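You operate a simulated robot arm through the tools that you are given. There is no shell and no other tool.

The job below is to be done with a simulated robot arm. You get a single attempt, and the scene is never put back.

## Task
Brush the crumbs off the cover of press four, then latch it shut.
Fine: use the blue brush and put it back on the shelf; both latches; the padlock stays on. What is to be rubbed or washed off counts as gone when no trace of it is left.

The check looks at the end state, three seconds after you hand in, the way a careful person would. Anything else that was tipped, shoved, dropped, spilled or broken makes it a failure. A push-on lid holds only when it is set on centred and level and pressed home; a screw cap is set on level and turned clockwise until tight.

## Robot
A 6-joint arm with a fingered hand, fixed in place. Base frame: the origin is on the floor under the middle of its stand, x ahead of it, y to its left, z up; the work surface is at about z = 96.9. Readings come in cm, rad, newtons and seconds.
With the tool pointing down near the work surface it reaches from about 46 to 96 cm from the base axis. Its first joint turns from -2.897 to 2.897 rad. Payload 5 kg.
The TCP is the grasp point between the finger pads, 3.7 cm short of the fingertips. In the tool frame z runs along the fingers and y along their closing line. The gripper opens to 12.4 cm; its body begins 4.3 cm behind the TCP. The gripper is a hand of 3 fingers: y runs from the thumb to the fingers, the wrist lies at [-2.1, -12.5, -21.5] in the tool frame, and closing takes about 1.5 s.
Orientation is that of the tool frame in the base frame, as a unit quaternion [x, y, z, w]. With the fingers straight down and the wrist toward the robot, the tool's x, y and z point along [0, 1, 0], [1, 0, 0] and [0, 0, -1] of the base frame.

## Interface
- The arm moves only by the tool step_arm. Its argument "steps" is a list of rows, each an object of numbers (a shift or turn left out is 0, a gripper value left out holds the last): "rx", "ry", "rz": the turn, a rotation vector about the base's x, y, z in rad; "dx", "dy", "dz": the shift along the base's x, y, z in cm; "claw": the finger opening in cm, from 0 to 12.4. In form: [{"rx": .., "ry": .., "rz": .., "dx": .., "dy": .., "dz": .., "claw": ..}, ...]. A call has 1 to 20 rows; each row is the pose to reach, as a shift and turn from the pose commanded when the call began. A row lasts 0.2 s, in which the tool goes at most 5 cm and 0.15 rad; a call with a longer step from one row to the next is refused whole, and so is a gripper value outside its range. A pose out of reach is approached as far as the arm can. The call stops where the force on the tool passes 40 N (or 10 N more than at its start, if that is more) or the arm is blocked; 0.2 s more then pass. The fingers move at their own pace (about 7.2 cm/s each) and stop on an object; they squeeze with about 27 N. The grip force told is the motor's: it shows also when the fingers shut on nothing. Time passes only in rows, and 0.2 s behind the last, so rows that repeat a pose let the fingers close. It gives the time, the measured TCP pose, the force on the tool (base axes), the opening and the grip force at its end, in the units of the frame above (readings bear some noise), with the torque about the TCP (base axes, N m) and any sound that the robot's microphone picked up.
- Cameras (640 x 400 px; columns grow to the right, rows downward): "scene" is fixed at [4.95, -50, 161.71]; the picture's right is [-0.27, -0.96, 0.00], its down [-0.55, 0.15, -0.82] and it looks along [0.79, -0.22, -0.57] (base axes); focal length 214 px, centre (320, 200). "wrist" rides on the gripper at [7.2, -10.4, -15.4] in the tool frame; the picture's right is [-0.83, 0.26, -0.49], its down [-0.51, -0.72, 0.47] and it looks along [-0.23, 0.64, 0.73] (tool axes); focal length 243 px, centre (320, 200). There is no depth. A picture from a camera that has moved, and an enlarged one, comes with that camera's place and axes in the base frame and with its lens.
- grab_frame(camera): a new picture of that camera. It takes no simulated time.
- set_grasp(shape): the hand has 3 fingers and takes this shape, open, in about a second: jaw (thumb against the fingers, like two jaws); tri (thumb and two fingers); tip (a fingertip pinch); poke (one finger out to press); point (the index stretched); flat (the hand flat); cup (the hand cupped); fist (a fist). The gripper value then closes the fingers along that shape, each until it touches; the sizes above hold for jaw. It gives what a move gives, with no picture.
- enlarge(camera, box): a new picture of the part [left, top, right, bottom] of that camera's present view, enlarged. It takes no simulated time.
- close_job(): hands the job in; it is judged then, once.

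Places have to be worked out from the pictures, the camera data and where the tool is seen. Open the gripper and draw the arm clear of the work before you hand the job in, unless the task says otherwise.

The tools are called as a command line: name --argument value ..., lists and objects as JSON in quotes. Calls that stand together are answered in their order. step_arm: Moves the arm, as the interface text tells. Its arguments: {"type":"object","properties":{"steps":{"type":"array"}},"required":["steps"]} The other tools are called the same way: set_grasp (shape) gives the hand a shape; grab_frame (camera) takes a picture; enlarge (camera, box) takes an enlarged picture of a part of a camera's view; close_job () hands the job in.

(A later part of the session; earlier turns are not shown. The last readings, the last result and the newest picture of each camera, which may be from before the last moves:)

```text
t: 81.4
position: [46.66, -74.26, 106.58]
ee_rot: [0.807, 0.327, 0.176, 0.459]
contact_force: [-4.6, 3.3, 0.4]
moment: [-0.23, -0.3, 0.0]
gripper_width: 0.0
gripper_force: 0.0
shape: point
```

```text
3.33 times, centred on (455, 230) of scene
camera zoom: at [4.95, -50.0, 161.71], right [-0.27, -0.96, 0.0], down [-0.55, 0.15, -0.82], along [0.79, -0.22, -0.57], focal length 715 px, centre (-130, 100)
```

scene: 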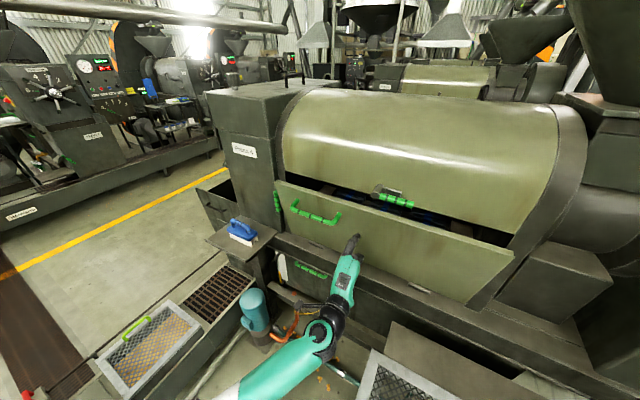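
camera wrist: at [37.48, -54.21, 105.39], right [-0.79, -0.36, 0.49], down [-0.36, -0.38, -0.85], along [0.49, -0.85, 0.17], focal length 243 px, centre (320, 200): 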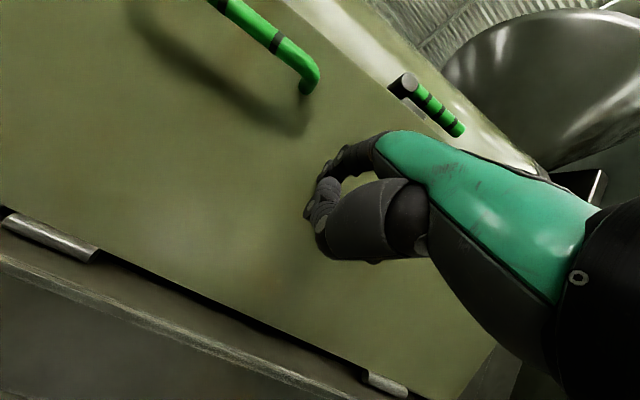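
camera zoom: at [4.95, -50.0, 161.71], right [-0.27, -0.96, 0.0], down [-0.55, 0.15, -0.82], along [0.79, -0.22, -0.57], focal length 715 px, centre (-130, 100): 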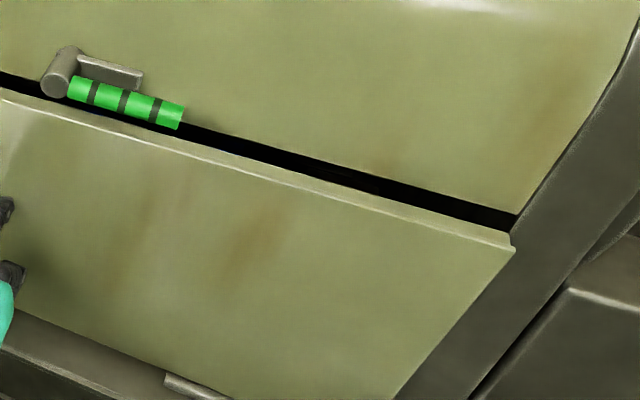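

Nearly shut, with a narrow gap left. I'll continue pushing in small steps until the force rises clearly.

step_arm --steps '[{"dx": 0.3, "dy": -0.3}, {"dx": 0.6, "dy": -0.6}, {"dx": 0.9, "dy": -0.9}, {"dx": 0.9, "dy": -0.9}]'

enlarge --camera "scene" --box '[250, 165, 430, 275]'

enlarge --camera "scene" --box '[380, 170, 530, 290]'

```text
t: 82.4
position: [47.5, -75.3, 106.56]
ee_rot: [0.807, 0.327, 0.175, 0.459]
contact_force: [-2.1, 2.5, 1.0]
moment: [-0.08, -0.14, -0.02]
gripper_width: 0.0
gripper_force: 0.1
shape: point
```

```text
3.56 times, centred on (340, 220) of scene
camera zoom: at [4.95, -50.0, 161.71], right [-0.27, -0.96, 0.0], down [-0.55, 0.15, -0.82], along [0.79, -0.22, -0.57], focal length 763 px, centre (249, 129)
```

zoom: 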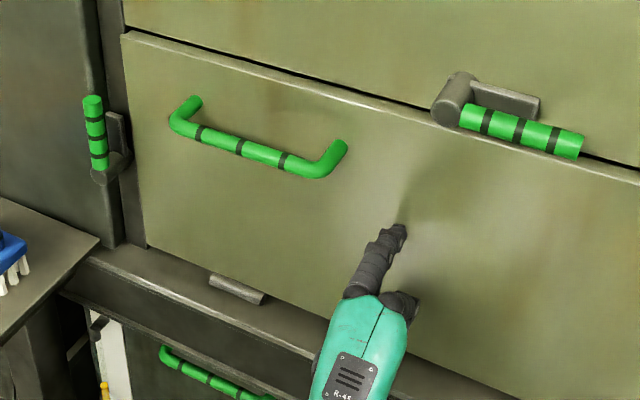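

```text
3.33 times, centred on (455, 230) of scene
camera zoom: at [4.95, -50.0, 161.71], right [-0.27, -0.96, 0.0], down [-0.55, 0.15, -0.82], along [0.79, -0.22, -0.57], focal length 715 px, centre (-130, 100)
```

zoom: 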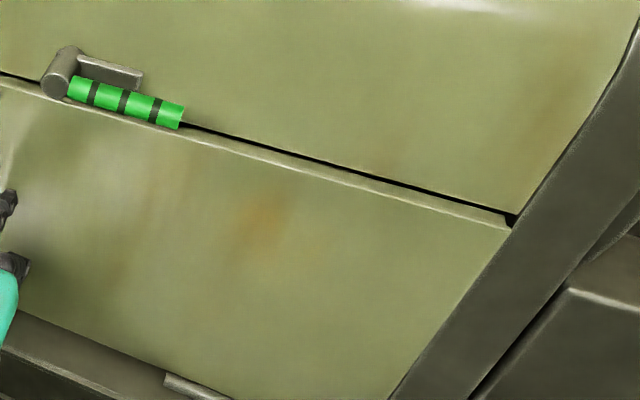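

Just a thin gap remains. A bit more push until it seats firmly.

step_arm --steps '[{"dx": 0.2, "dy": -0.2}, {"dx": 0.4, "dy": -0.4}, {"dx": 0.6, "dy": -0.6}, {"dx": 0.8, "dy": -0.8}, {"dx": 0.8, "dy": -0.8}]'

enlarge --camera "scene" --box '[250, 165, 430, 275]'

enlarge --camera "scene" --box '[380, 170, 530, 290]'

```text
t: 83.3
position: [47.93, -75.7, 106.45]
ee_rot: [0.808, 0.326, 0.175, 0.459]
contact_force: [-19.4, 21.0, 3.5]
moment: [-1.42, -1.37, 0.54]
gripper_width: 0.0
gripper_force: 0.0
shape: point
stopped in row 4: the force on the tool passed its limit at 48 N (the readings are from after the stop); the commanded pose is now the measured one
```

```text
3.56 times, centred on (340, 220) of scene
camera zoom: at [4.95, -50.0, 161.71], right [-0.27, -0.96, 0.0], down [-0.55, 0.15, -0.82], along [0.79, -0.22, -0.57], focal length 763 px, centre (249, 129)
```

zoom: 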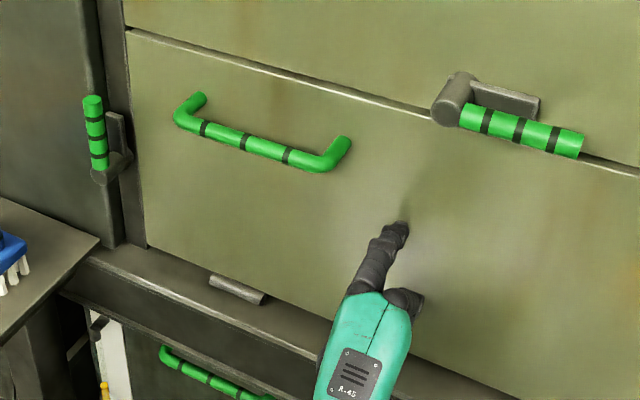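

```text
3.33 times, centred on (455, 230) of scene
camera zoom: at [4.95, -50.0, 161.71], right [-0.27, -0.96, 0.0], down [-0.55, 0.15, -0.82], along [0.79, -0.22, -0.57], focal length 715 px, centre (-130, 100)
```

zoom: 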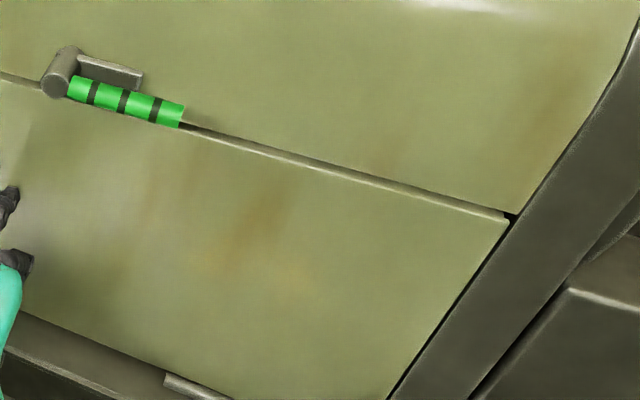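

The cover is seated (force hit the limit at 48 N). I'll back the finger off 3 cm and check whether the cover stays closed on its own.

step_arm --steps '[{"dx": -0.7, "dy": 0.7}, {"dx": -1.4, "dy": 1.4}, {"dx": -2.8, "dy": 2.8}, {"dx": -2.8, "dy": 2.8}, {"dx": -2.8, "dy": 2.8}, {"dx": -2.8, "dy": 2.8}]'

enlarge --camera "scene" --box '[250, 165, 530, 290]'

grab_frame --camera "wrist"

```text
t: 84.8
position: [45.1, -72.94, 106.59]
ee_rot: [0.808, 0.326, 0.175, 0.458]
contact_force: [0.1, 0.1, -0.2]
moment: [0.04, -0.04, -0.02]
gripper_width: 0.0
gripper_force: 0.2
shape: point
```

```text
2.29 times, centred on (390, 228) of scene
camera zoom: at [4.95, -50.0, 161.71], right [-0.27, -0.96, 0.0], down [-0.55, 0.15, -0.82], along [0.79, -0.22, -0.57], focal length 490 px, centre (160, 137)
```

zoom: 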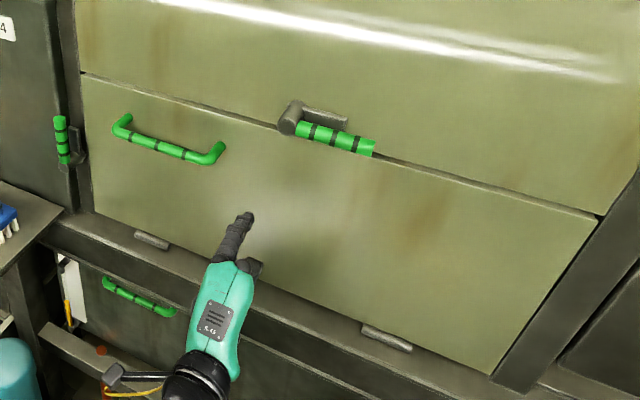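

```text
taken
camera wrist: at [37.72, -54.59, 105.34], right [-0.79, -0.36, 0.49], down [-0.36, -0.38, -0.85], along [0.49, -0.85, 0.17], focal length 243 px, centre (320, 200)
```

wrist: 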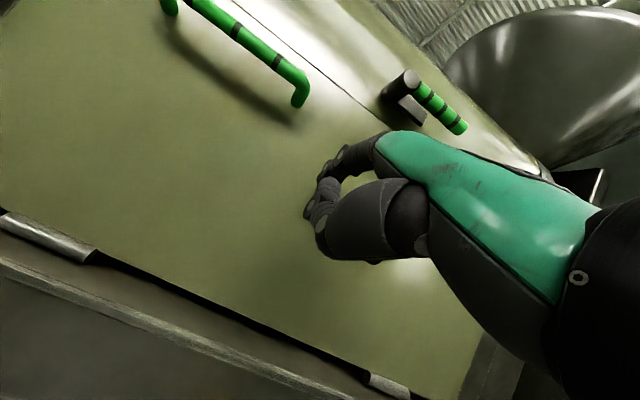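

The cover stays closed on its own. Before turning latches I'll refine the fingertip position and inspect the hood latch with enlarged views.

enlarge --camera "wrist" --box '[270, 40, 490, 240]'

enlarge --camera "scene" --box '[320, 180, 430, 260]'

enlarge --camera "scene" --box '[265, 250, 365, 330]'

```text
2.00 times, centred on (380, 140) of wrist
camera zoom: at [37.72, -54.59, 105.34], right [-0.79, -0.36, 0.49], down [-0.36, -0.38, -0.85], along [0.49, -0.85, 0.17], focal length 485 px, centre (200, 320)
```

zoom: 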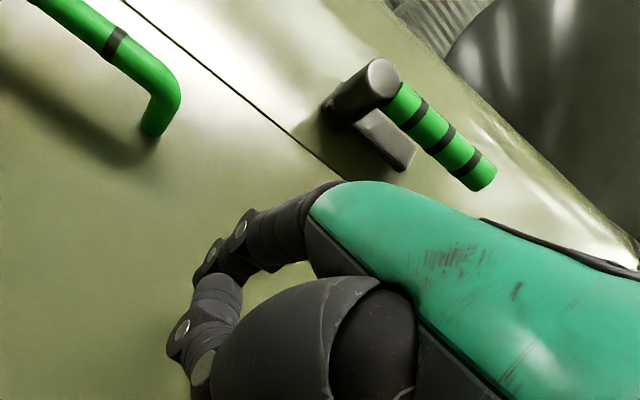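

```text
5.00 times, centred on (375, 220) of scene
camera zoom: at [4.95, -50.0, 161.71], right [-0.27, -0.96, 0.0], down [-0.55, 0.15, -0.82], along [0.79, -0.22, -0.57], focal length 1072 px, centre (45, 100)
```

zoom: 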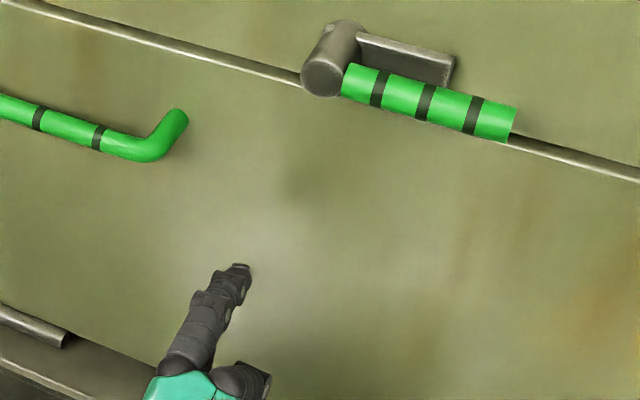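

```text
5.00 times, centred on (315, 290) of scene
camera zoom: at [4.95, -50.0, 161.71], right [-0.27, -0.96, 0.0], down [-0.55, 0.15, -0.82], along [0.79, -0.22, -0.57], focal length 1072 px, centre (345, -250)
```

zoom: 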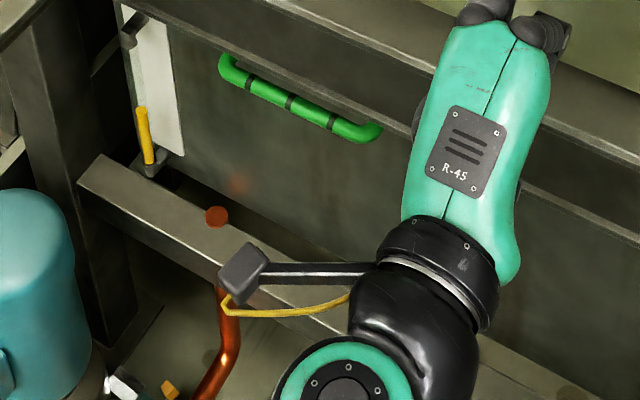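

The fingertip offset is confirmed (about +8.6 inward, -2.4 along b, +5 up from TCP). Hood latch: pivot b≈20.9, z≈128.6, handle pointing right to b≈31. I'll back off, rise, and come to a spot in front of and just above the handle's outer end.

step_arm --steps '[{"dx": -2.5, "dy": 2.5}, {"dx": -4.95, "dy": 4.95, "dz": 2}, {"dx": -6.5, "dy": 3.4, "dz": 6}, {"dx": -8, "dy": 1.9, "dz": 10}, {"dx": -9.5, "dy": 0.4, "dz": 14}, {"dx": -11, "dy": -1.1, "dz": 18}, {"dx": -12.45, "dy": -2.55, "dz": 21.5}, {"dx": -12.45, "dy": -2.55, "dz": 21.5}]'

grab_frame --camera "scene"

grab_frame --camera "wrist"

```text
t: 86.5
position: [32.58, -75.9, 128.13]
ee_rot: [0.808, 0.325, 0.175, 0.459]
contact_force: [0.5, -1.4, -0.6]
moment: [0.0, -0.03, -0.02]
gripper_width: 0.0
gripper_force: 0.0
shape: point
```

```text
taken
```

scene: 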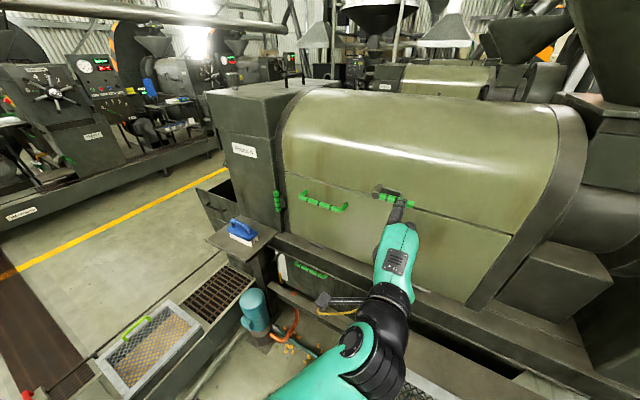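

```text
taken
camera wrist: at [25.16, -57.33, 126.85], right [-0.79, -0.36, 0.49], down [-0.36, -0.38, -0.85], along [0.49, -0.85, 0.17], focal length 243 px, centre (320, 200)
```

wrist: 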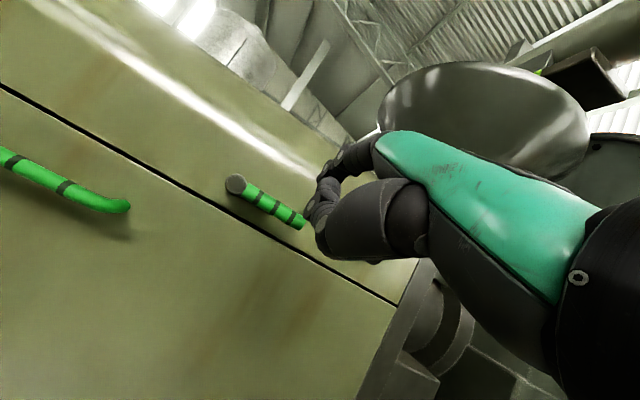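

The cover remains shut and the finger is near the hood latch handle's end. Enlarging both views to line up.

enlarge --camera "scene" --box '[355, 170, 435, 230]'

enlarge --camera "wrist" --box '[210, 110, 410, 270]'

```text
6.67 times, centred on (395, 200) of scene
camera zoom: at [4.95, -50.0, 161.71], right [-0.27, -0.96, 0.0], down [-0.55, 0.15, -0.82], along [0.79, -0.22, -0.57], focal length 1430 px, centre (-180, 200)
```

zoom: 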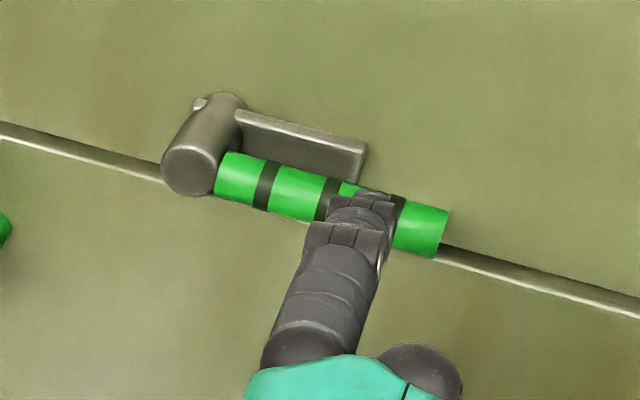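

```text
2.50 times, centred on (310, 190) of wrist
camera zoom: at [25.16, -57.33, 126.85], right [-0.79, -0.36, 0.49], down [-0.36, -0.38, -0.85], along [0.49, -0.85, 0.17], focal length 606 px, centre (345, 225)
```

zoom: 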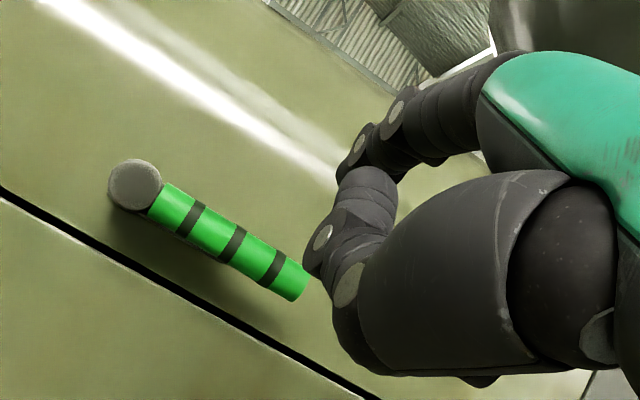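

The tip is at about a≈85.3, b≈28.4, z≈132.7 – above the handle line. I'll move 6.6 cm inward so the finger lies above the handle.

step_arm --steps '[{"dx": 1.2, "dy": -1.2}, {"dx": 2.4, "dy": -2.4}, {"dx": 3.6, "dy": -3.6}, {"dx": 4.6, "dy": -4.6}, {"dx": 4.6, "dy": -4.6}]'

enlarge --camera "scene" --box '[355, 170, 435, 230]'

enlarge --camera "wrist" --box '[210, 110, 410, 270]'

```text
t: 87.8
position: [37.33, -80.18, 127.85]
ee_rot: [0.807, 0.327, 0.176, 0.458]
contact_force: [-0.1, 0.4, -0.1]
moment: [0.01, 0.02, 0.03]
gripper_width: 0.0
gripper_force: 0.1
shape: point
```

```text
6.67 times, centred on (395, 200) of scene
camera zoom: at [4.95, -50.0, 161.71], right [-0.27, -0.96, 0.0], down [-0.55, 0.15, -0.82], along [0.79, -0.22, -0.57], focal length 1430 px, centre (-180, 200)
```

zoom: 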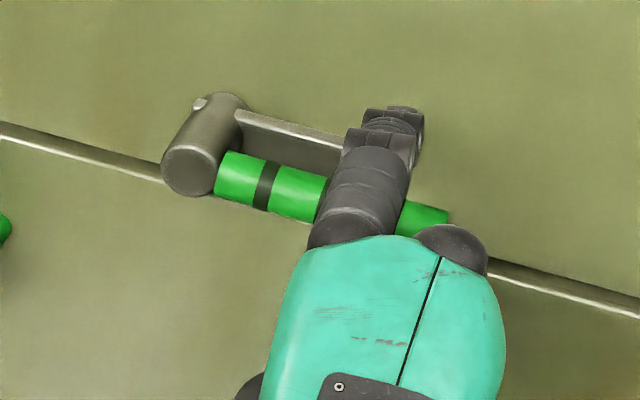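

```text
2.50 times, centred on (310, 190) of wrist
camera zoom: at [29.89, -61.73, 126.72], right [-0.79, -0.36, 0.49], down [-0.36, -0.38, -0.85], along [0.49, -0.85, 0.17], focal length 606 px, centre (345, 225)
```

zoom: 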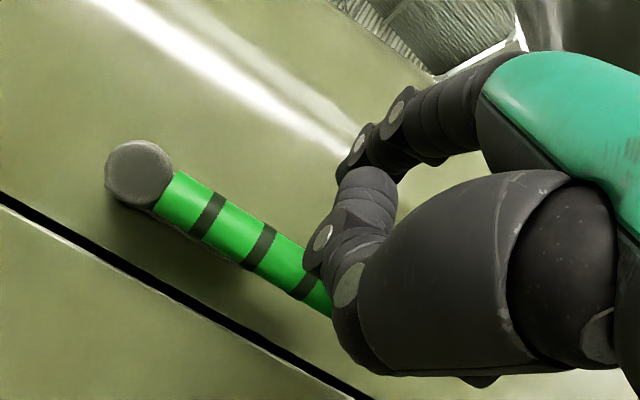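

The index lies above the handle and the rest of the hand is in front of it. I'll move down to contact and begin pressing the handle down.

step_arm --steps '[{"dz": -0.6}, {"dz": -1.2}, {"dz": -1.8}, {"dz": -2.4}, {"dz": -3.0}, {"dz": -3.0}]'

enlarge --camera "scene" --box '[355, 170, 435, 230]'

enlarge --camera "wrist" --box '[210, 110, 410, 270]'

```text
t: 89.2
position: [37.42, -80.01, 124.84]
ee_rot: [0.807, 0.326, 0.175, 0.459]
contact_force: [0.2, 0.3, 0.5]
moment: [-0.02, -0.03, -0.02]
gripper_width: 0.0
gripper_force: 0.1
shape: point
```

```text
6.67 times, centred on (395, 200) of scene
camera zoom: at [4.95, -50.0, 161.71], right [-0.27, -0.96, 0.0], down [-0.55, 0.15, -0.82], along [0.79, -0.22, -0.57], focal length 1430 px, centre (-180, 200)
```

zoom: 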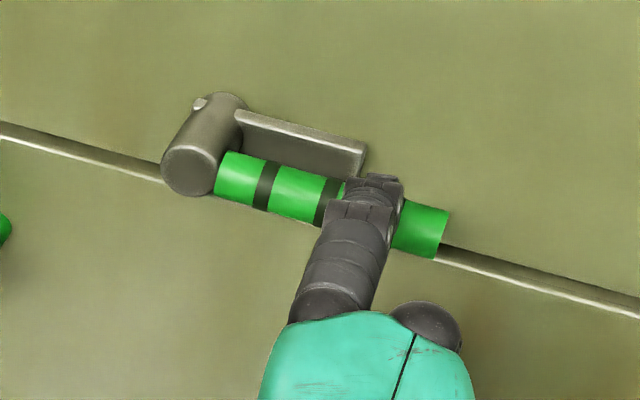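

```text
2.50 times, centred on (310, 190) of wrist
camera zoom: at [29.92, -61.71, 123.67], right [-0.79, -0.36, 0.49], down [-0.36, -0.38, -0.85], along [0.49, -0.85, 0.17], focal length 606 px, centre (345, 225)
```

zoom: 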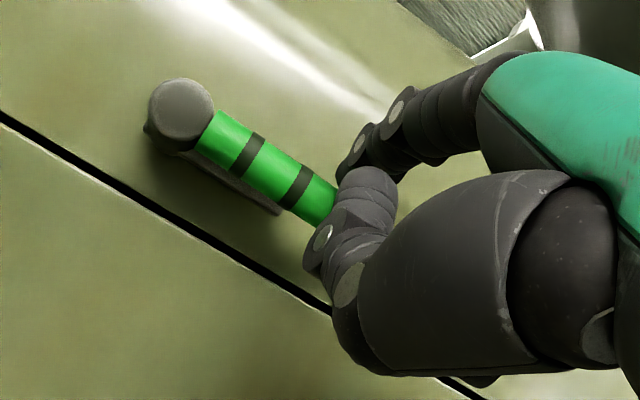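

Not touching yet; tip is at about z≈129.6. Continuing down slowly.

step_arm --steps '[{"dz": -0.5}, {"dz": -1.0}, {"dz": -1.5}, {"dz": -1.5}]'

enlarge --camera "scene" --box '[355, 170, 435, 230]'

enlarge --camera "wrist" --box '[210, 110, 410, 270]'

```text
t: 90.2
position: [37.34, -80.11, 123.4]
ee_rot: [0.808, 0.326, 0.176, 0.458]
contact_force: [0.6, 0.2, 0.4]
moment: [-0.02, -0.09, 0.03]
gripper_width: 0.0
gripper_force: 0.0
shape: point
```

```text
6.67 times, centred on (395, 200) of scene
camera zoom: at [4.95, -50.0, 161.71], right [-0.27, -0.96, 0.0], down [-0.55, 0.15, -0.82], along [0.79, -0.22, -0.57], focal length 1430 px, centre (-180, 200)
```

zoom: 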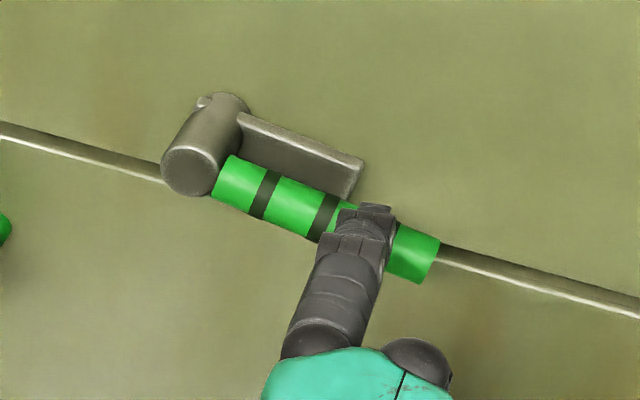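

```text
2.50 times, centred on (310, 190) of wrist
camera zoom: at [29.87, -61.71, 122.18], right [-0.79, -0.36, 0.49], down [-0.36, -0.38, -0.85], along [0.49, -0.85, 0.17], focal length 606 px, centre (345, 225)
```

zoom: 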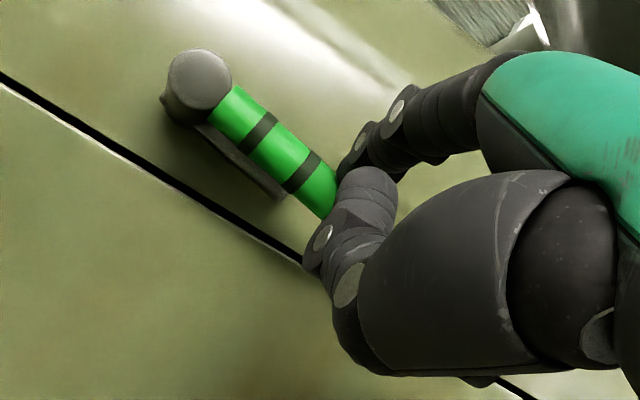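

The latch handle is turning easily under the finger. I'll follow the arc down and to the left, to about 70°.

step_arm --steps '[{"dz": -1}, {"dx": 0.07, "dy": 0.07, "dz": -2}, {"dx": 0.18, "dy": 0.18, "dz": -3}, {"dx": 0.42, "dy": 0.42, "dz": -4}, {"dx": 0.85, "dy": 0.85, "dz": -5}, {"dx": 1.34, "dy": 1.34, "dz": -5.9}, {"dx": 1.84, "dy": 1.84, "dz": -6.6}, {"dx": 2.4, "dy": 2.4, "dz": -7.2}, {"dx": 2.4, "dy": 2.4, "dz": -7.2}]'

enlarge --camera "scene" --box '[345, 175, 435, 245]'

enlarge --camera "wrist" --box '[210, 60, 410, 240]'

```text
t: 92.2
position: [39.79, -77.74, 116.08]
ee_rot: [0.808, 0.327, 0.176, 0.458]
contact_force: [0.0, 0.0, 0.8]
moment: [0.05, -0.06, -0.06]
gripper_width: 0.02
gripper_force: 0.2
shape: point
```

```text
5.71 times, centred on (390, 210) of scene
camera zoom: at [4.95, -50.0, 161.71], right [-0.27, -0.96, 0.0], down [-0.55, 0.15, -0.82], along [0.79, -0.22, -0.57], focal length 1226 px, centre (-80, 143)
```

zoom: 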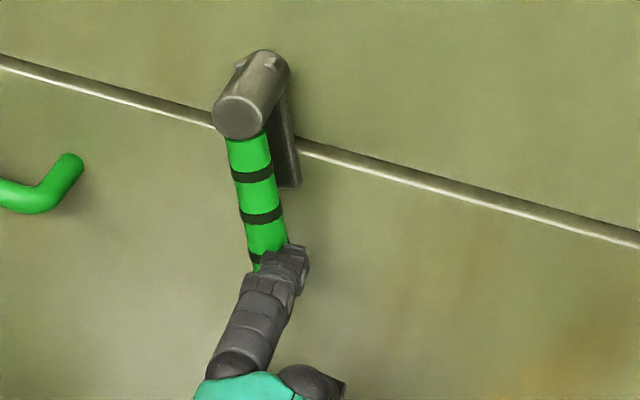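

```text
2.22 times, centred on (310, 150) of wrist
camera zoom: at [32.34, -59.29, 114.96], right [-0.79, -0.36, 0.49], down [-0.36, -0.38, -0.85], along [0.49, -0.85, 0.17], focal length 539 px, centre (342, 311)
```

zoom: 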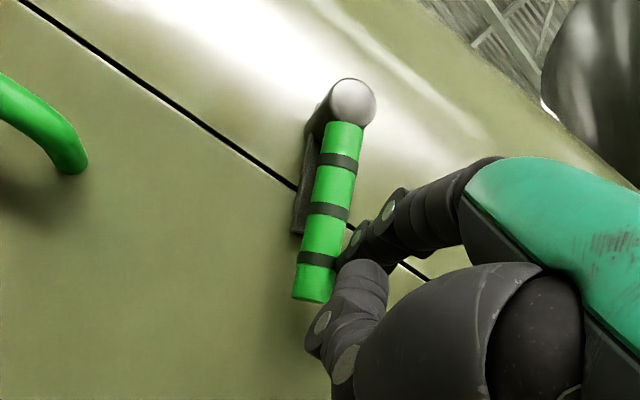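

The hood latch is at ~72° with its tongue now over the cover's top edge. I'll push the remaining ~18° to the left.

step_arm --steps '[{"dx": 0.4, "dy": 0.4, "dz": -0.25}, {"dx": 0.8, "dy": 0.8, "dz": -0.5}, {"dx": 1.2, "dy": 1.2, "dz": -0.7}, {"dx": 1.6, "dy": 1.6, "dz": -0.8}, {"dx": 1.9, "dy": 1.9, "dz": -0.9}, {"dx": 1.9, "dy": 1.9, "dz": -0.9}]'

enlarge --camera "scene" --box '[345, 175, 435, 245]'

enlarge --camera "wrist" --box '[210, 60, 410, 240]'

```text
t: 93.5
position: [41.67, -75.92, 115.28]
ee_rot: [0.808, 0.326, 0.175, 0.459]
contact_force: [-1.6, -0.7, 1.0]
moment: [0.0, -0.16, -0.12]
gripper_width: 11.91
gripper_force: 0.0
shape: point
```

```text
5.71 times, centred on (390, 210) of scene
camera zoom: at [4.95, -50.0, 161.71], right [-0.27, -0.96, 0.0], down [-0.55, 0.15, -0.82], along [0.79, -0.22, -0.57], focal length 1226 px, centre (-80, 143)
```

zoom: 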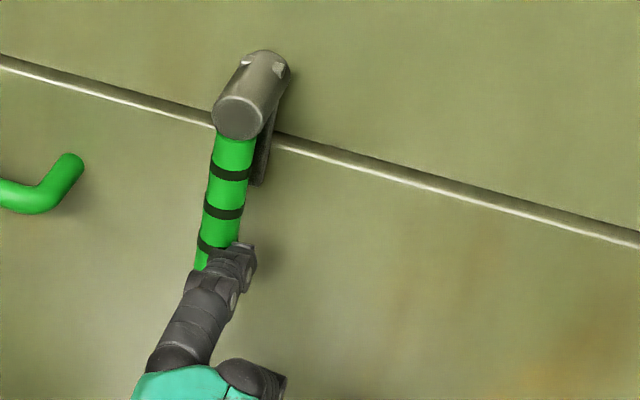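

```text
2.22 times, centred on (310, 150) of wrist
camera zoom: at [34.17, -57.4, 114.09], right [-0.79, -0.36, 0.49], down [-0.36, -0.38, -0.85], along [0.49, -0.85, 0.17], focal length 539 px, centre (342, 311)
```

zoom: 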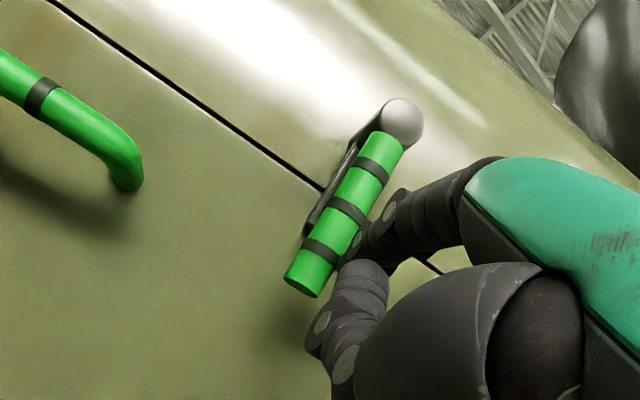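

The hood latch handle now points straight down (≈90°) with the tongue over the cover. I'll nudge slightly further to feel whether it is at its end stop.

step_arm --steps '[{"dx": 0.15, "dy": 0.15}, {"dx": 0.3, "dy": 0.3}, {"dx": 0.4, "dy": 0.4}, {"dx": 0.4, "dy": 0.4}]'

enlarge --camera "scene" --box '[345, 175, 435, 245]'

```text
t: 94.5
position: [42.01, -75.62, 115.38]
ee_rot: [0.808, 0.326, 0.176, 0.459]
contact_force: [-8.0, -3.1, 0.1]
moment: [0.15, -0.46, -0.48]
gripper_width: 11.9
gripper_force: 0.2
shape: point
```

```text
5.71 times, centred on (390, 210) of scene
camera zoom: at [4.95, -50.0, 161.71], right [-0.27, -0.96, 0.0], down [-0.55, 0.15, -0.82], along [0.79, -0.22, -0.57], focal length 1226 px, centre (-80, 143)
```

zoom: 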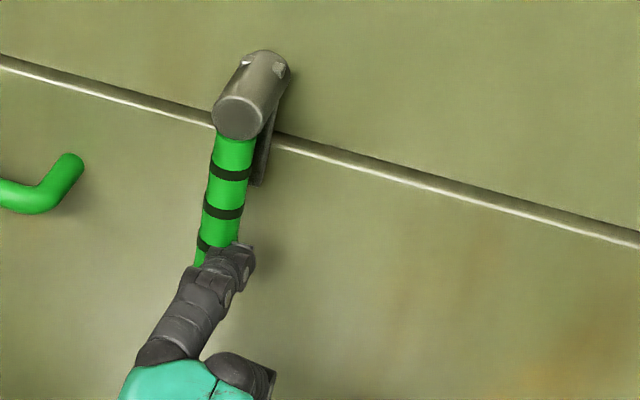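

It's firmly at its end stop (8.6 N, no more motion), so the hood latch is closed. Now I withdraw the finger and travel leftward in front of the cover to the left latch.

step_arm --steps '[{"dx": -0.7, "dy": -0.7}, {"dx": -3.5, "dy": 2.1}, {"dx": -6.5, "dy": 5.1}, {"dx": -3.5, "dy": 8.1, "dz": -0.5}, {"dx": -0.5, "dy": 11.1, "dz": -1}, {"dx": 2.5, "dy": 14.1, "dz": -1.5}, {"dx": 5.5, "dy": 17.1, "dz": -2}, {"dx": 8.5, "dy": 20.1, "dz": -2.5}, {"dx": 11.5, "dy": 23.1, "dz": -3}, {"dx": 14.5, "dy": 26.1, "dz": -3.5}, {"dx": 17.5, "dy": 29.1, "dz": -4}, {"dx": 20.5, "dy": 32.1, "dz": -4.5}, {"dx": 23.0, "dy": 34.6, "dz": -5.3}, {"dx": 23.8, "dy": 35.4, "dz": -5.5}, {"dx": 23.8, "dy": 35.4, "dz": -5.5}]'

grab_frame --camera "scene"

grab_frame --camera "wrist"

```text
t: 97.8
position: [66.01, -40.03, 109.88]
ee_rot: [0.808, 0.326, 0.175, 0.458]
contact_force: [0.1, -0.4, -0.2]
moment: [-0.03, -0.01, -0.01]
gripper_width: 11.9
gripper_force: 0.0
shape: point
```

```text
taken
```

scene: 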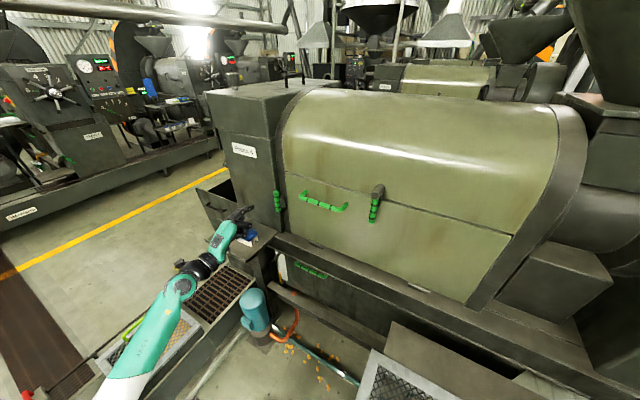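

```text
taken
camera wrist: at [58.47, -21.6, 108.66], right [-0.79, -0.36, 0.49], down [-0.36, -0.38, -0.85], along [0.49, -0.85, 0.17], focal length 243 px, centre (320, 200)
```

wrist: 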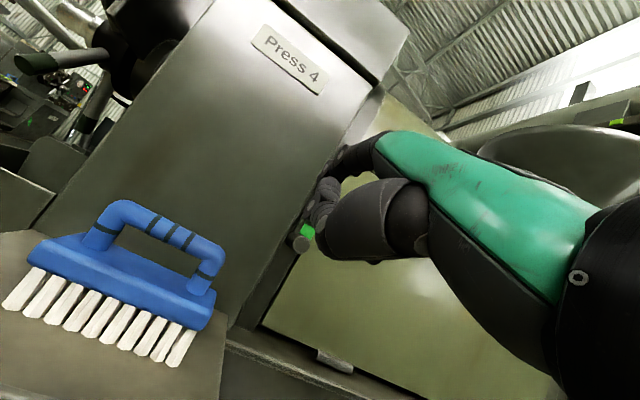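

The hood latch stands closed and the brush is undisturbed. I'll enlarge to check the fingertip relative to the left latch.

enlarge --camera "scene" --box '[215, 170, 305, 240]'

enlarge --camera "wrist" --box '[240, 120, 400, 280]'

```text
5.71 times, centred on (260, 205) of scene
camera zoom: at [4.95, -50.0, 161.71], right [-0.27, -0.96, 0.0], down [-0.55, 0.15, -0.82], along [0.79, -0.22, -0.57], focal length 1226 px, centre (663, 171)
```

zoom: 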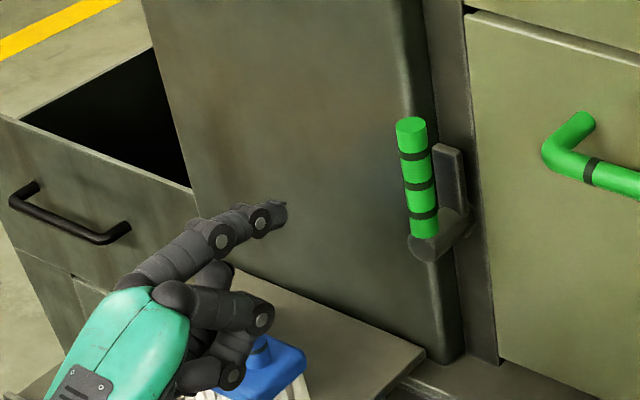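

```text
2.50 times, centred on (320, 200) of wrist
camera zoom: at [58.47, -21.6, 108.66], right [-0.79, -0.36, 0.49], down [-0.36, -0.38, -0.85], along [0.49, -0.85, 0.17], focal length 606 px, centre (320, 200)
```

zoom: 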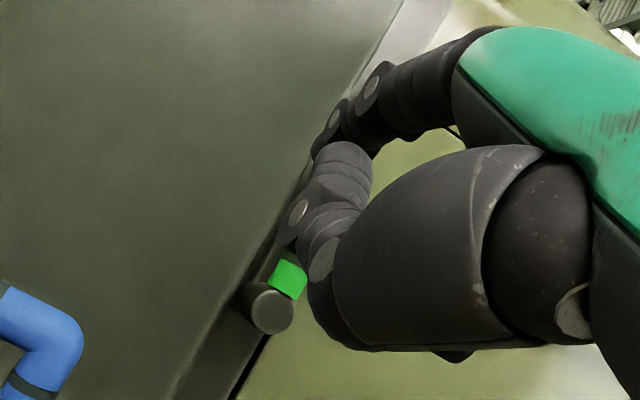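

The fingertip is left of the handle (b≈-21, z≈114). I'll move 7.3 cm inward so the finger lies alongside the handle's left side.

step_arm --steps '[{"dx": 1.3, "dy": -1.3}, {"dx": 2.6, "dy": -2.6}, {"dx": 3.9, "dy": -3.9}, {"dx": 5.16, "dy": -5.16}, {"dx": 5.16, "dy": -5.16}]'

enlarge --camera "scene" --box '[230, 165, 320, 235]'

enlarge --camera "wrist" --box '[240, 120, 400, 280]'

```text
t: 99.0
position: [71.06, -45.22, 109.94]
ee_rot: [0.808, 0.326, 0.175, 0.459]
contact_force: [0.0, 0.4, 0.1]
moment: [0.01, -0.03, -0.02]
gripper_width: 11.91
gripper_force: 0.2
shape: point
```

```text
5.71 times, centred on (275, 200) of scene
camera zoom: at [4.95, -50.0, 161.71], right [-0.27, -0.96, 0.0], down [-0.55, 0.15, -0.82], along [0.79, -0.22, -0.57], focal length 1226 px, centre (577, 200)
```

zoom: 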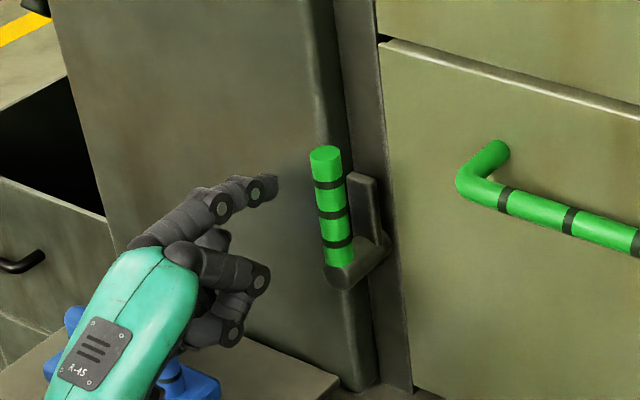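

```text
2.50 times, centred on (320, 200) of wrist
camera zoom: at [63.61, -26.78, 108.62], right [-0.79, -0.36, 0.49], down [-0.36, -0.38, -0.85], along [0.49, -0.85, 0.17], focal length 606 px, centre (320, 200)
```

zoom: 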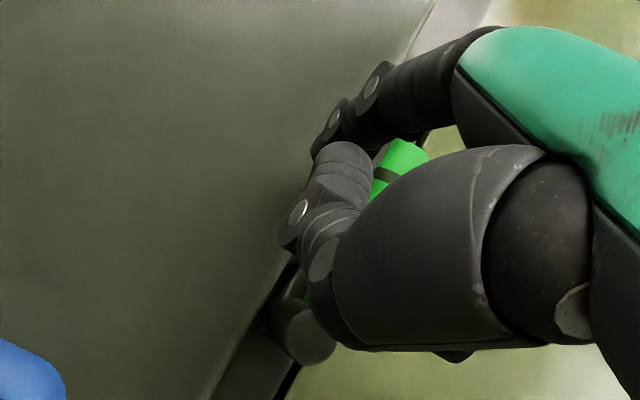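

Finger is alongside the handle with ~2.8 cm gap. I'll push right 5 cm to start turning the latch.

step_arm --steps '[{"dx": -0.7, "dy": -0.7, "dz": 0.1}, {"dx": -1.4, "dy": -1.4, "dz": 0.2}, {"dx": -2.1, "dy": -2.1, "dz": 0.3}, {"dx": -2.8, "dy": -2.8, "dz": 0.4}, {"dx": -3.5, "dy": -3.5, "dz": 0.5}, {"dx": -3.5, "dy": -3.5, "dz": 0.5}]'

enlarge --camera "scene" --box '[230, 165, 320, 235]'

enlarge --camera "wrist" --box '[240, 120, 400, 280]'

```text
t: 100.3
position: [67.53, -48.66, 110.45]
ee_rot: [0.808, 0.326, 0.175, 0.459]
contact_force: [0.3, -0.3, 0.0]
moment: [0.01, 0.01, 0.0]
gripper_width: 11.9
gripper_force: 0.1
shape: point
```

```text
5.71 times, centred on (275, 200) of scene
camera zoom: at [4.95, -50.0, 161.71], right [-0.27, -0.96, 0.0], down [-0.55, 0.15, -0.82], along [0.79, -0.22, -0.57], focal length 1226 px, centre (577, 200)
```

zoom: 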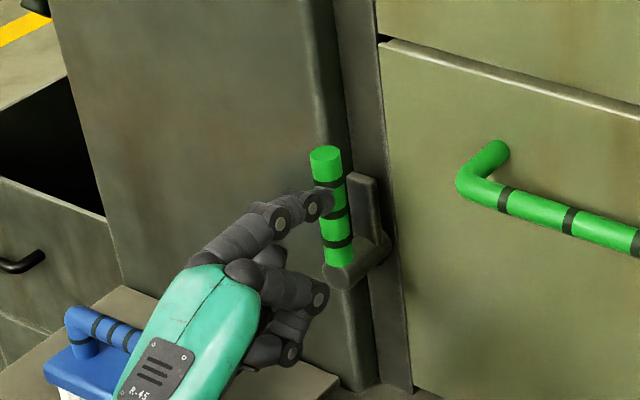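

```text
2.50 times, centred on (320, 200) of wrist
camera zoom: at [60.04, -30.24, 109.23], right [-0.79, -0.36, 0.49], down [-0.36, -0.38, -0.85], along [0.49, -0.85, 0.17], focal length 606 px, centre (320, 200)
```

zoom: 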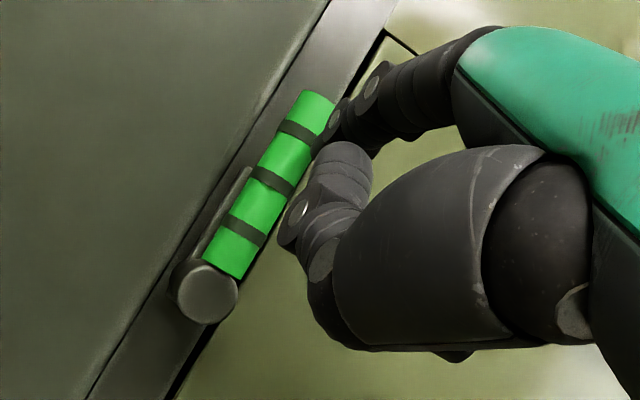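

No contact: the fingertip is passing just in front of the handle instead of beside it. I'll go back left, move 1.6 cm further inward, and check for contact with the post.

step_arm --steps '[{"dx": 1.1, "dy": 1.1}, {"dx": 2.2, "dy": 2.2}, {"dx": 3.3, "dy": 3.3}, {"dx": 3.7, "dy": 2.9}, {"dx": 4.1, "dy": 2.5}, {"dx": 4.45, "dy": 2.15}, {"dx": 4.45, "dy": 2.15}]'

enlarge --camera "scene" --box '[230, 165, 320, 235]'

enlarge --camera "wrist" --box '[240, 120, 400, 280]'

```text
t: 102.0
position: [71.99, -46.61, 110.19]
ee_rot: [0.808, 0.326, 0.175, 0.459]
contact_force: [-0.1, -0.3, 0.8]
moment: [-0.02, 0.03, 0.02]
gripper_width: 11.89
gripper_force: 0.0
shape: point
```

```text
5.71 times, centred on (275, 200) of scene
camera zoom: at [4.95, -50.0, 161.71], right [-0.27, -0.96, 0.0], down [-0.55, 0.15, -0.82], along [0.79, -0.22, -0.57], focal length 1226 px, centre (577, 200)
```

zoom: 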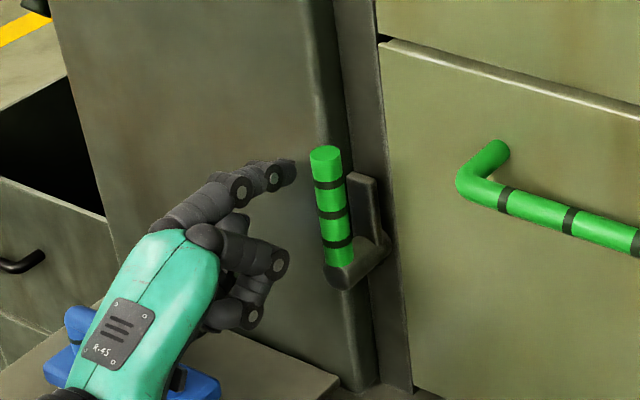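

```text
2.50 times, centred on (320, 200) of wrist
camera zoom: at [64.47, -28.12, 109.06], right [-0.79, -0.36, 0.49], down [-0.36, -0.38, -0.85], along [0.49, -0.85, 0.17], focal length 606 px, centre (320, 200)
```

zoom: 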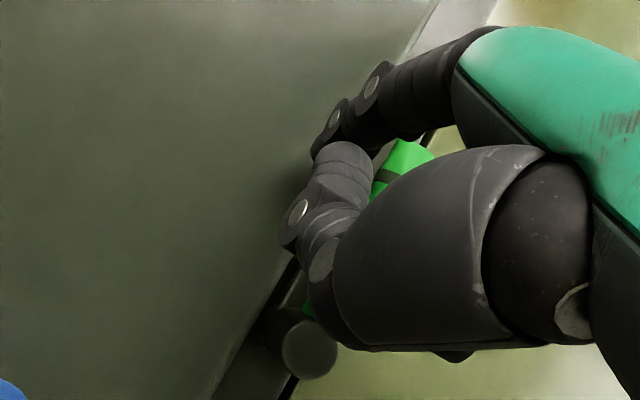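

No contact with the post at TCP a≈83.9. Now I'll push right again.

step_arm --steps '[{"dx": -0.6, "dy": -0.6}, {"dx": -1.2, "dy": -1.2}, {"dx": -1.8, "dy": -1.8}, {"dx": -2.4, "dy": -2.4, "dz": 0.1}, {"dx": -3.0, "dy": -3.0, "dz": 0.2}, {"dx": -3.0, "dy": -3.0, "dz": 0.2}]'

enlarge --camera "scene" --box '[230, 165, 320, 235]'

enlarge --camera "wrist" --box '[240, 120, 400, 280]'

```text
t: 103.3
position: [68.78, -49.64, 110.44]
ee_rot: [0.808, 0.326, 0.175, 0.458]
contact_force: [0.3, 0.7, -0.2]
moment: [-0.05, 0.0, 0.06]
gripper_width: 0.01
gripper_force: 0.1
shape: point
```

```text
5.71 times, centred on (275, 200) of scene
camera zoom: at [4.95, -50.0, 161.71], right [-0.27, -0.96, 0.0], down [-0.55, 0.15, -0.82], along [0.79, -0.22, -0.57], focal length 1226 px, centre (577, 200)
```

zoom: 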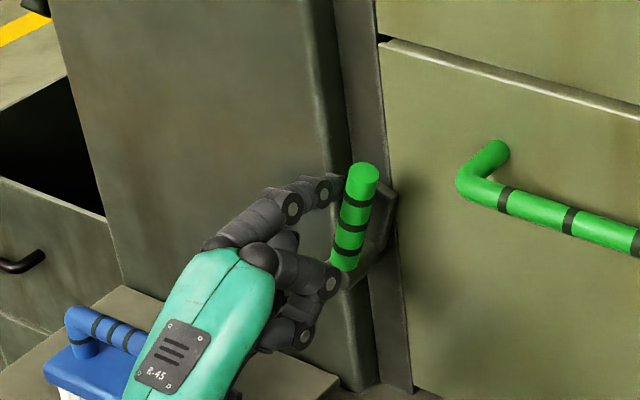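

```text
2.50 times, centred on (320, 200) of wrist
camera zoom: at [61.41, -31.13, 109.25], right [-0.79, -0.36, 0.49], down [-0.36, -0.38, -0.85], along [0.49, -0.85, 0.17], focal length 606 px, centre (320, 200)
```

zoom: 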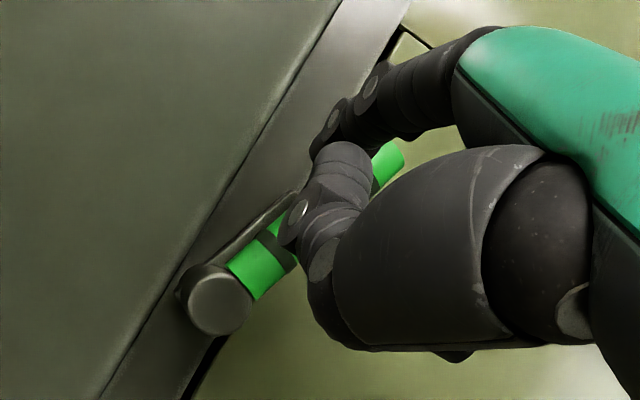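

The latch is turning (≈22°). I'll continue along the arc, right and then down, to about 85°.

step_arm --steps '[{"dx": -0.64, "dy": -0.64}, {"dx": -1.27, "dy": -1.27, "dz": -0.3}, {"dx": -1.84, "dy": -1.84, "dz": -0.8}, {"dx": -2.4, "dy": -2.4, "dz": -1.4}, {"dx": -2.9, "dy": -2.9, "dz": -2.1}, {"dx": -3.32, "dy": -3.32, "dz": -2.8}, {"dx": -3.68, "dy": -3.68, "dz": -3.5}, {"dx": -3.96, "dy": -3.96, "dz": -4.2}, {"dx": -3.96, "dy": -3.96, "dz": -4.2}]'

enlarge --camera "scene" --box '[230, 165, 320, 235]'

enlarge --camera "wrist" --box '[220, 100, 400, 280]'

```text
t: 105.3
position: [64.98, -53.55, 106.27]
ee_rot: [0.808, 0.326, 0.176, 0.459]
contact_force: [-0.6, 1.0, 0.9]
moment: [-0.07, -0.06, 0.01]
gripper_width: 0.0
gripper_force: 0.0
shape: point
```

```text
5.71 times, centred on (275, 200) of scene
camera zoom: at [4.95, -50.0, 161.71], right [-0.27, -0.96, 0.0], down [-0.55, 0.15, -0.82], along [0.79, -0.22, -0.57], focal length 1226 px, centre (577, 200)
```

zoom: 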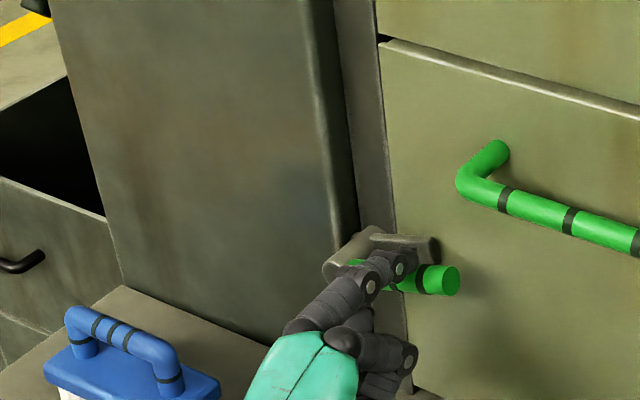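

```text
2.22 times, centred on (310, 190) of wrist
camera zoom: at [57.54, -35.09, 105.07], right [-0.79, -0.36, 0.49], down [-0.36, -0.38, -0.85], along [0.49, -0.85, 0.17], focal length 539 px, centre (342, 222)
```

zoom: 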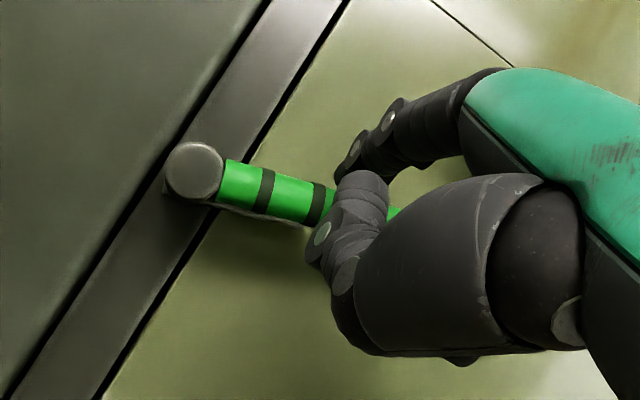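

The left latch is at about 80° with the tongue over the cover's left edge. I'll press down the remaining ~10° and feel for the stop.

step_arm --steps '[{"dx": -0.1, "dy": -0.1, "dz": -0.3}, {"dx": -0.2, "dy": -0.2, "dz": -0.6}, {"dx": -0.3, "dy": -0.3, "dz": -0.9}, {"dx": -0.3, "dy": -0.3, "dz": -1.2}, {"dx": -0.3, "dy": -0.3, "dz": -1.2}]'

enlarge --camera "scene" --box '[230, 165, 320, 235]'

enlarge --camera "wrist" --box '[220, 100, 400, 280]'

```text
t: 106.5
position: [64.72, -53.85, 105.14]
ee_rot: [0.808, 0.326, 0.175, 0.459]
contact_force: [0.7, 0.0, 0.5]
moment: [-0.02, -0.04, 0.01]
gripper_width: 0.02
gripper_force: 0.0
shape: point
```

```text
5.71 times, centred on (275, 200) of scene
camera zoom: at [4.95, -50.0, 161.71], right [-0.27, -0.96, 0.0], down [-0.55, 0.15, -0.82], along [0.79, -0.22, -0.57], focal length 1226 px, centre (577, 200)
```

zoom: 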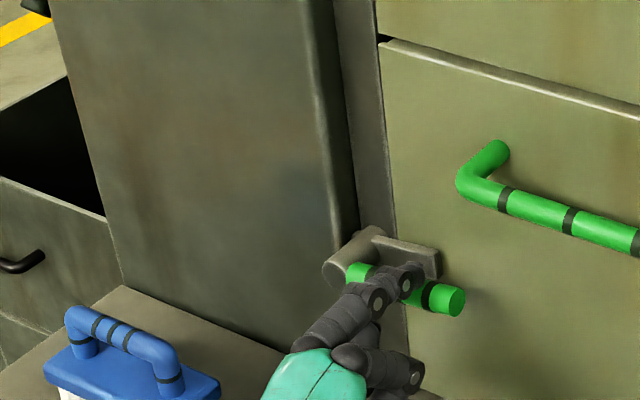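

```text
2.22 times, centred on (310, 190) of wrist
camera zoom: at [57.21, -35.37, 103.91], right [-0.79, -0.36, 0.49], down [-0.36, -0.38, -0.85], along [0.49, -0.85, 0.17], focal length 539 px, centre (342, 222)
```

zoom: 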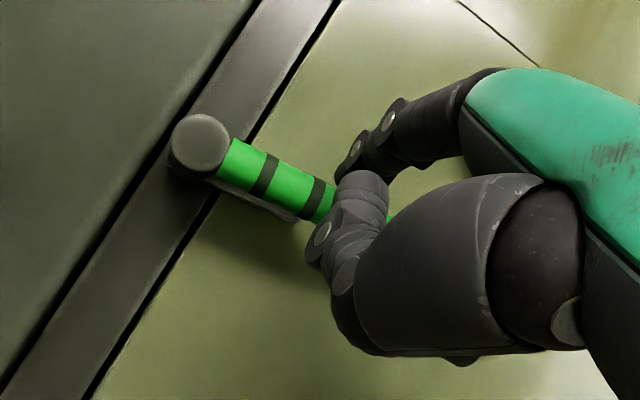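

Handle is about horizontal now. A slight extra press to feel the stop.

step_arm --steps '[{"dz": -0.2}, {"dz": -0.4}, {"dz": -0.6}, {"dz": -0.6}]'

enlarge --camera "scene" --box '[230, 165, 320, 235]'

```text
t: 107.5
position: [64.65, -53.85, 104.46]
ee_rot: [0.808, 0.327, 0.176, 0.458]
contact_force: [0.2, -0.3, 0.6]
moment: [-0.01, -0.01, -0.01]
gripper_width: 0.0
gripper_force: 0.1
shape: point
```

```text
5.71 times, centred on (275, 200) of scene
camera zoom: at [4.95, -50.0, 161.71], right [-0.27, -0.96, 0.0], down [-0.55, 0.15, -0.82], along [0.79, -0.22, -0.57], focal length 1226 px, centre (577, 200)
```

zoom: 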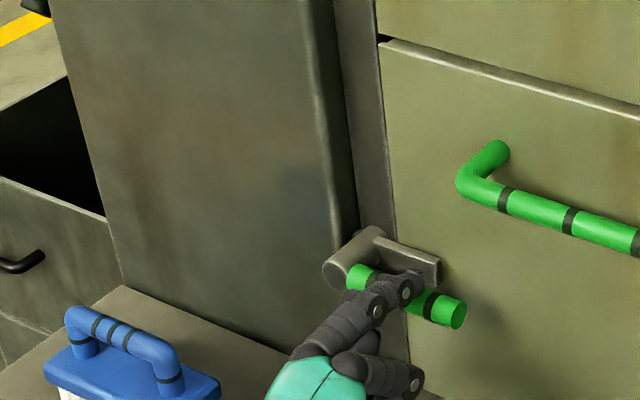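

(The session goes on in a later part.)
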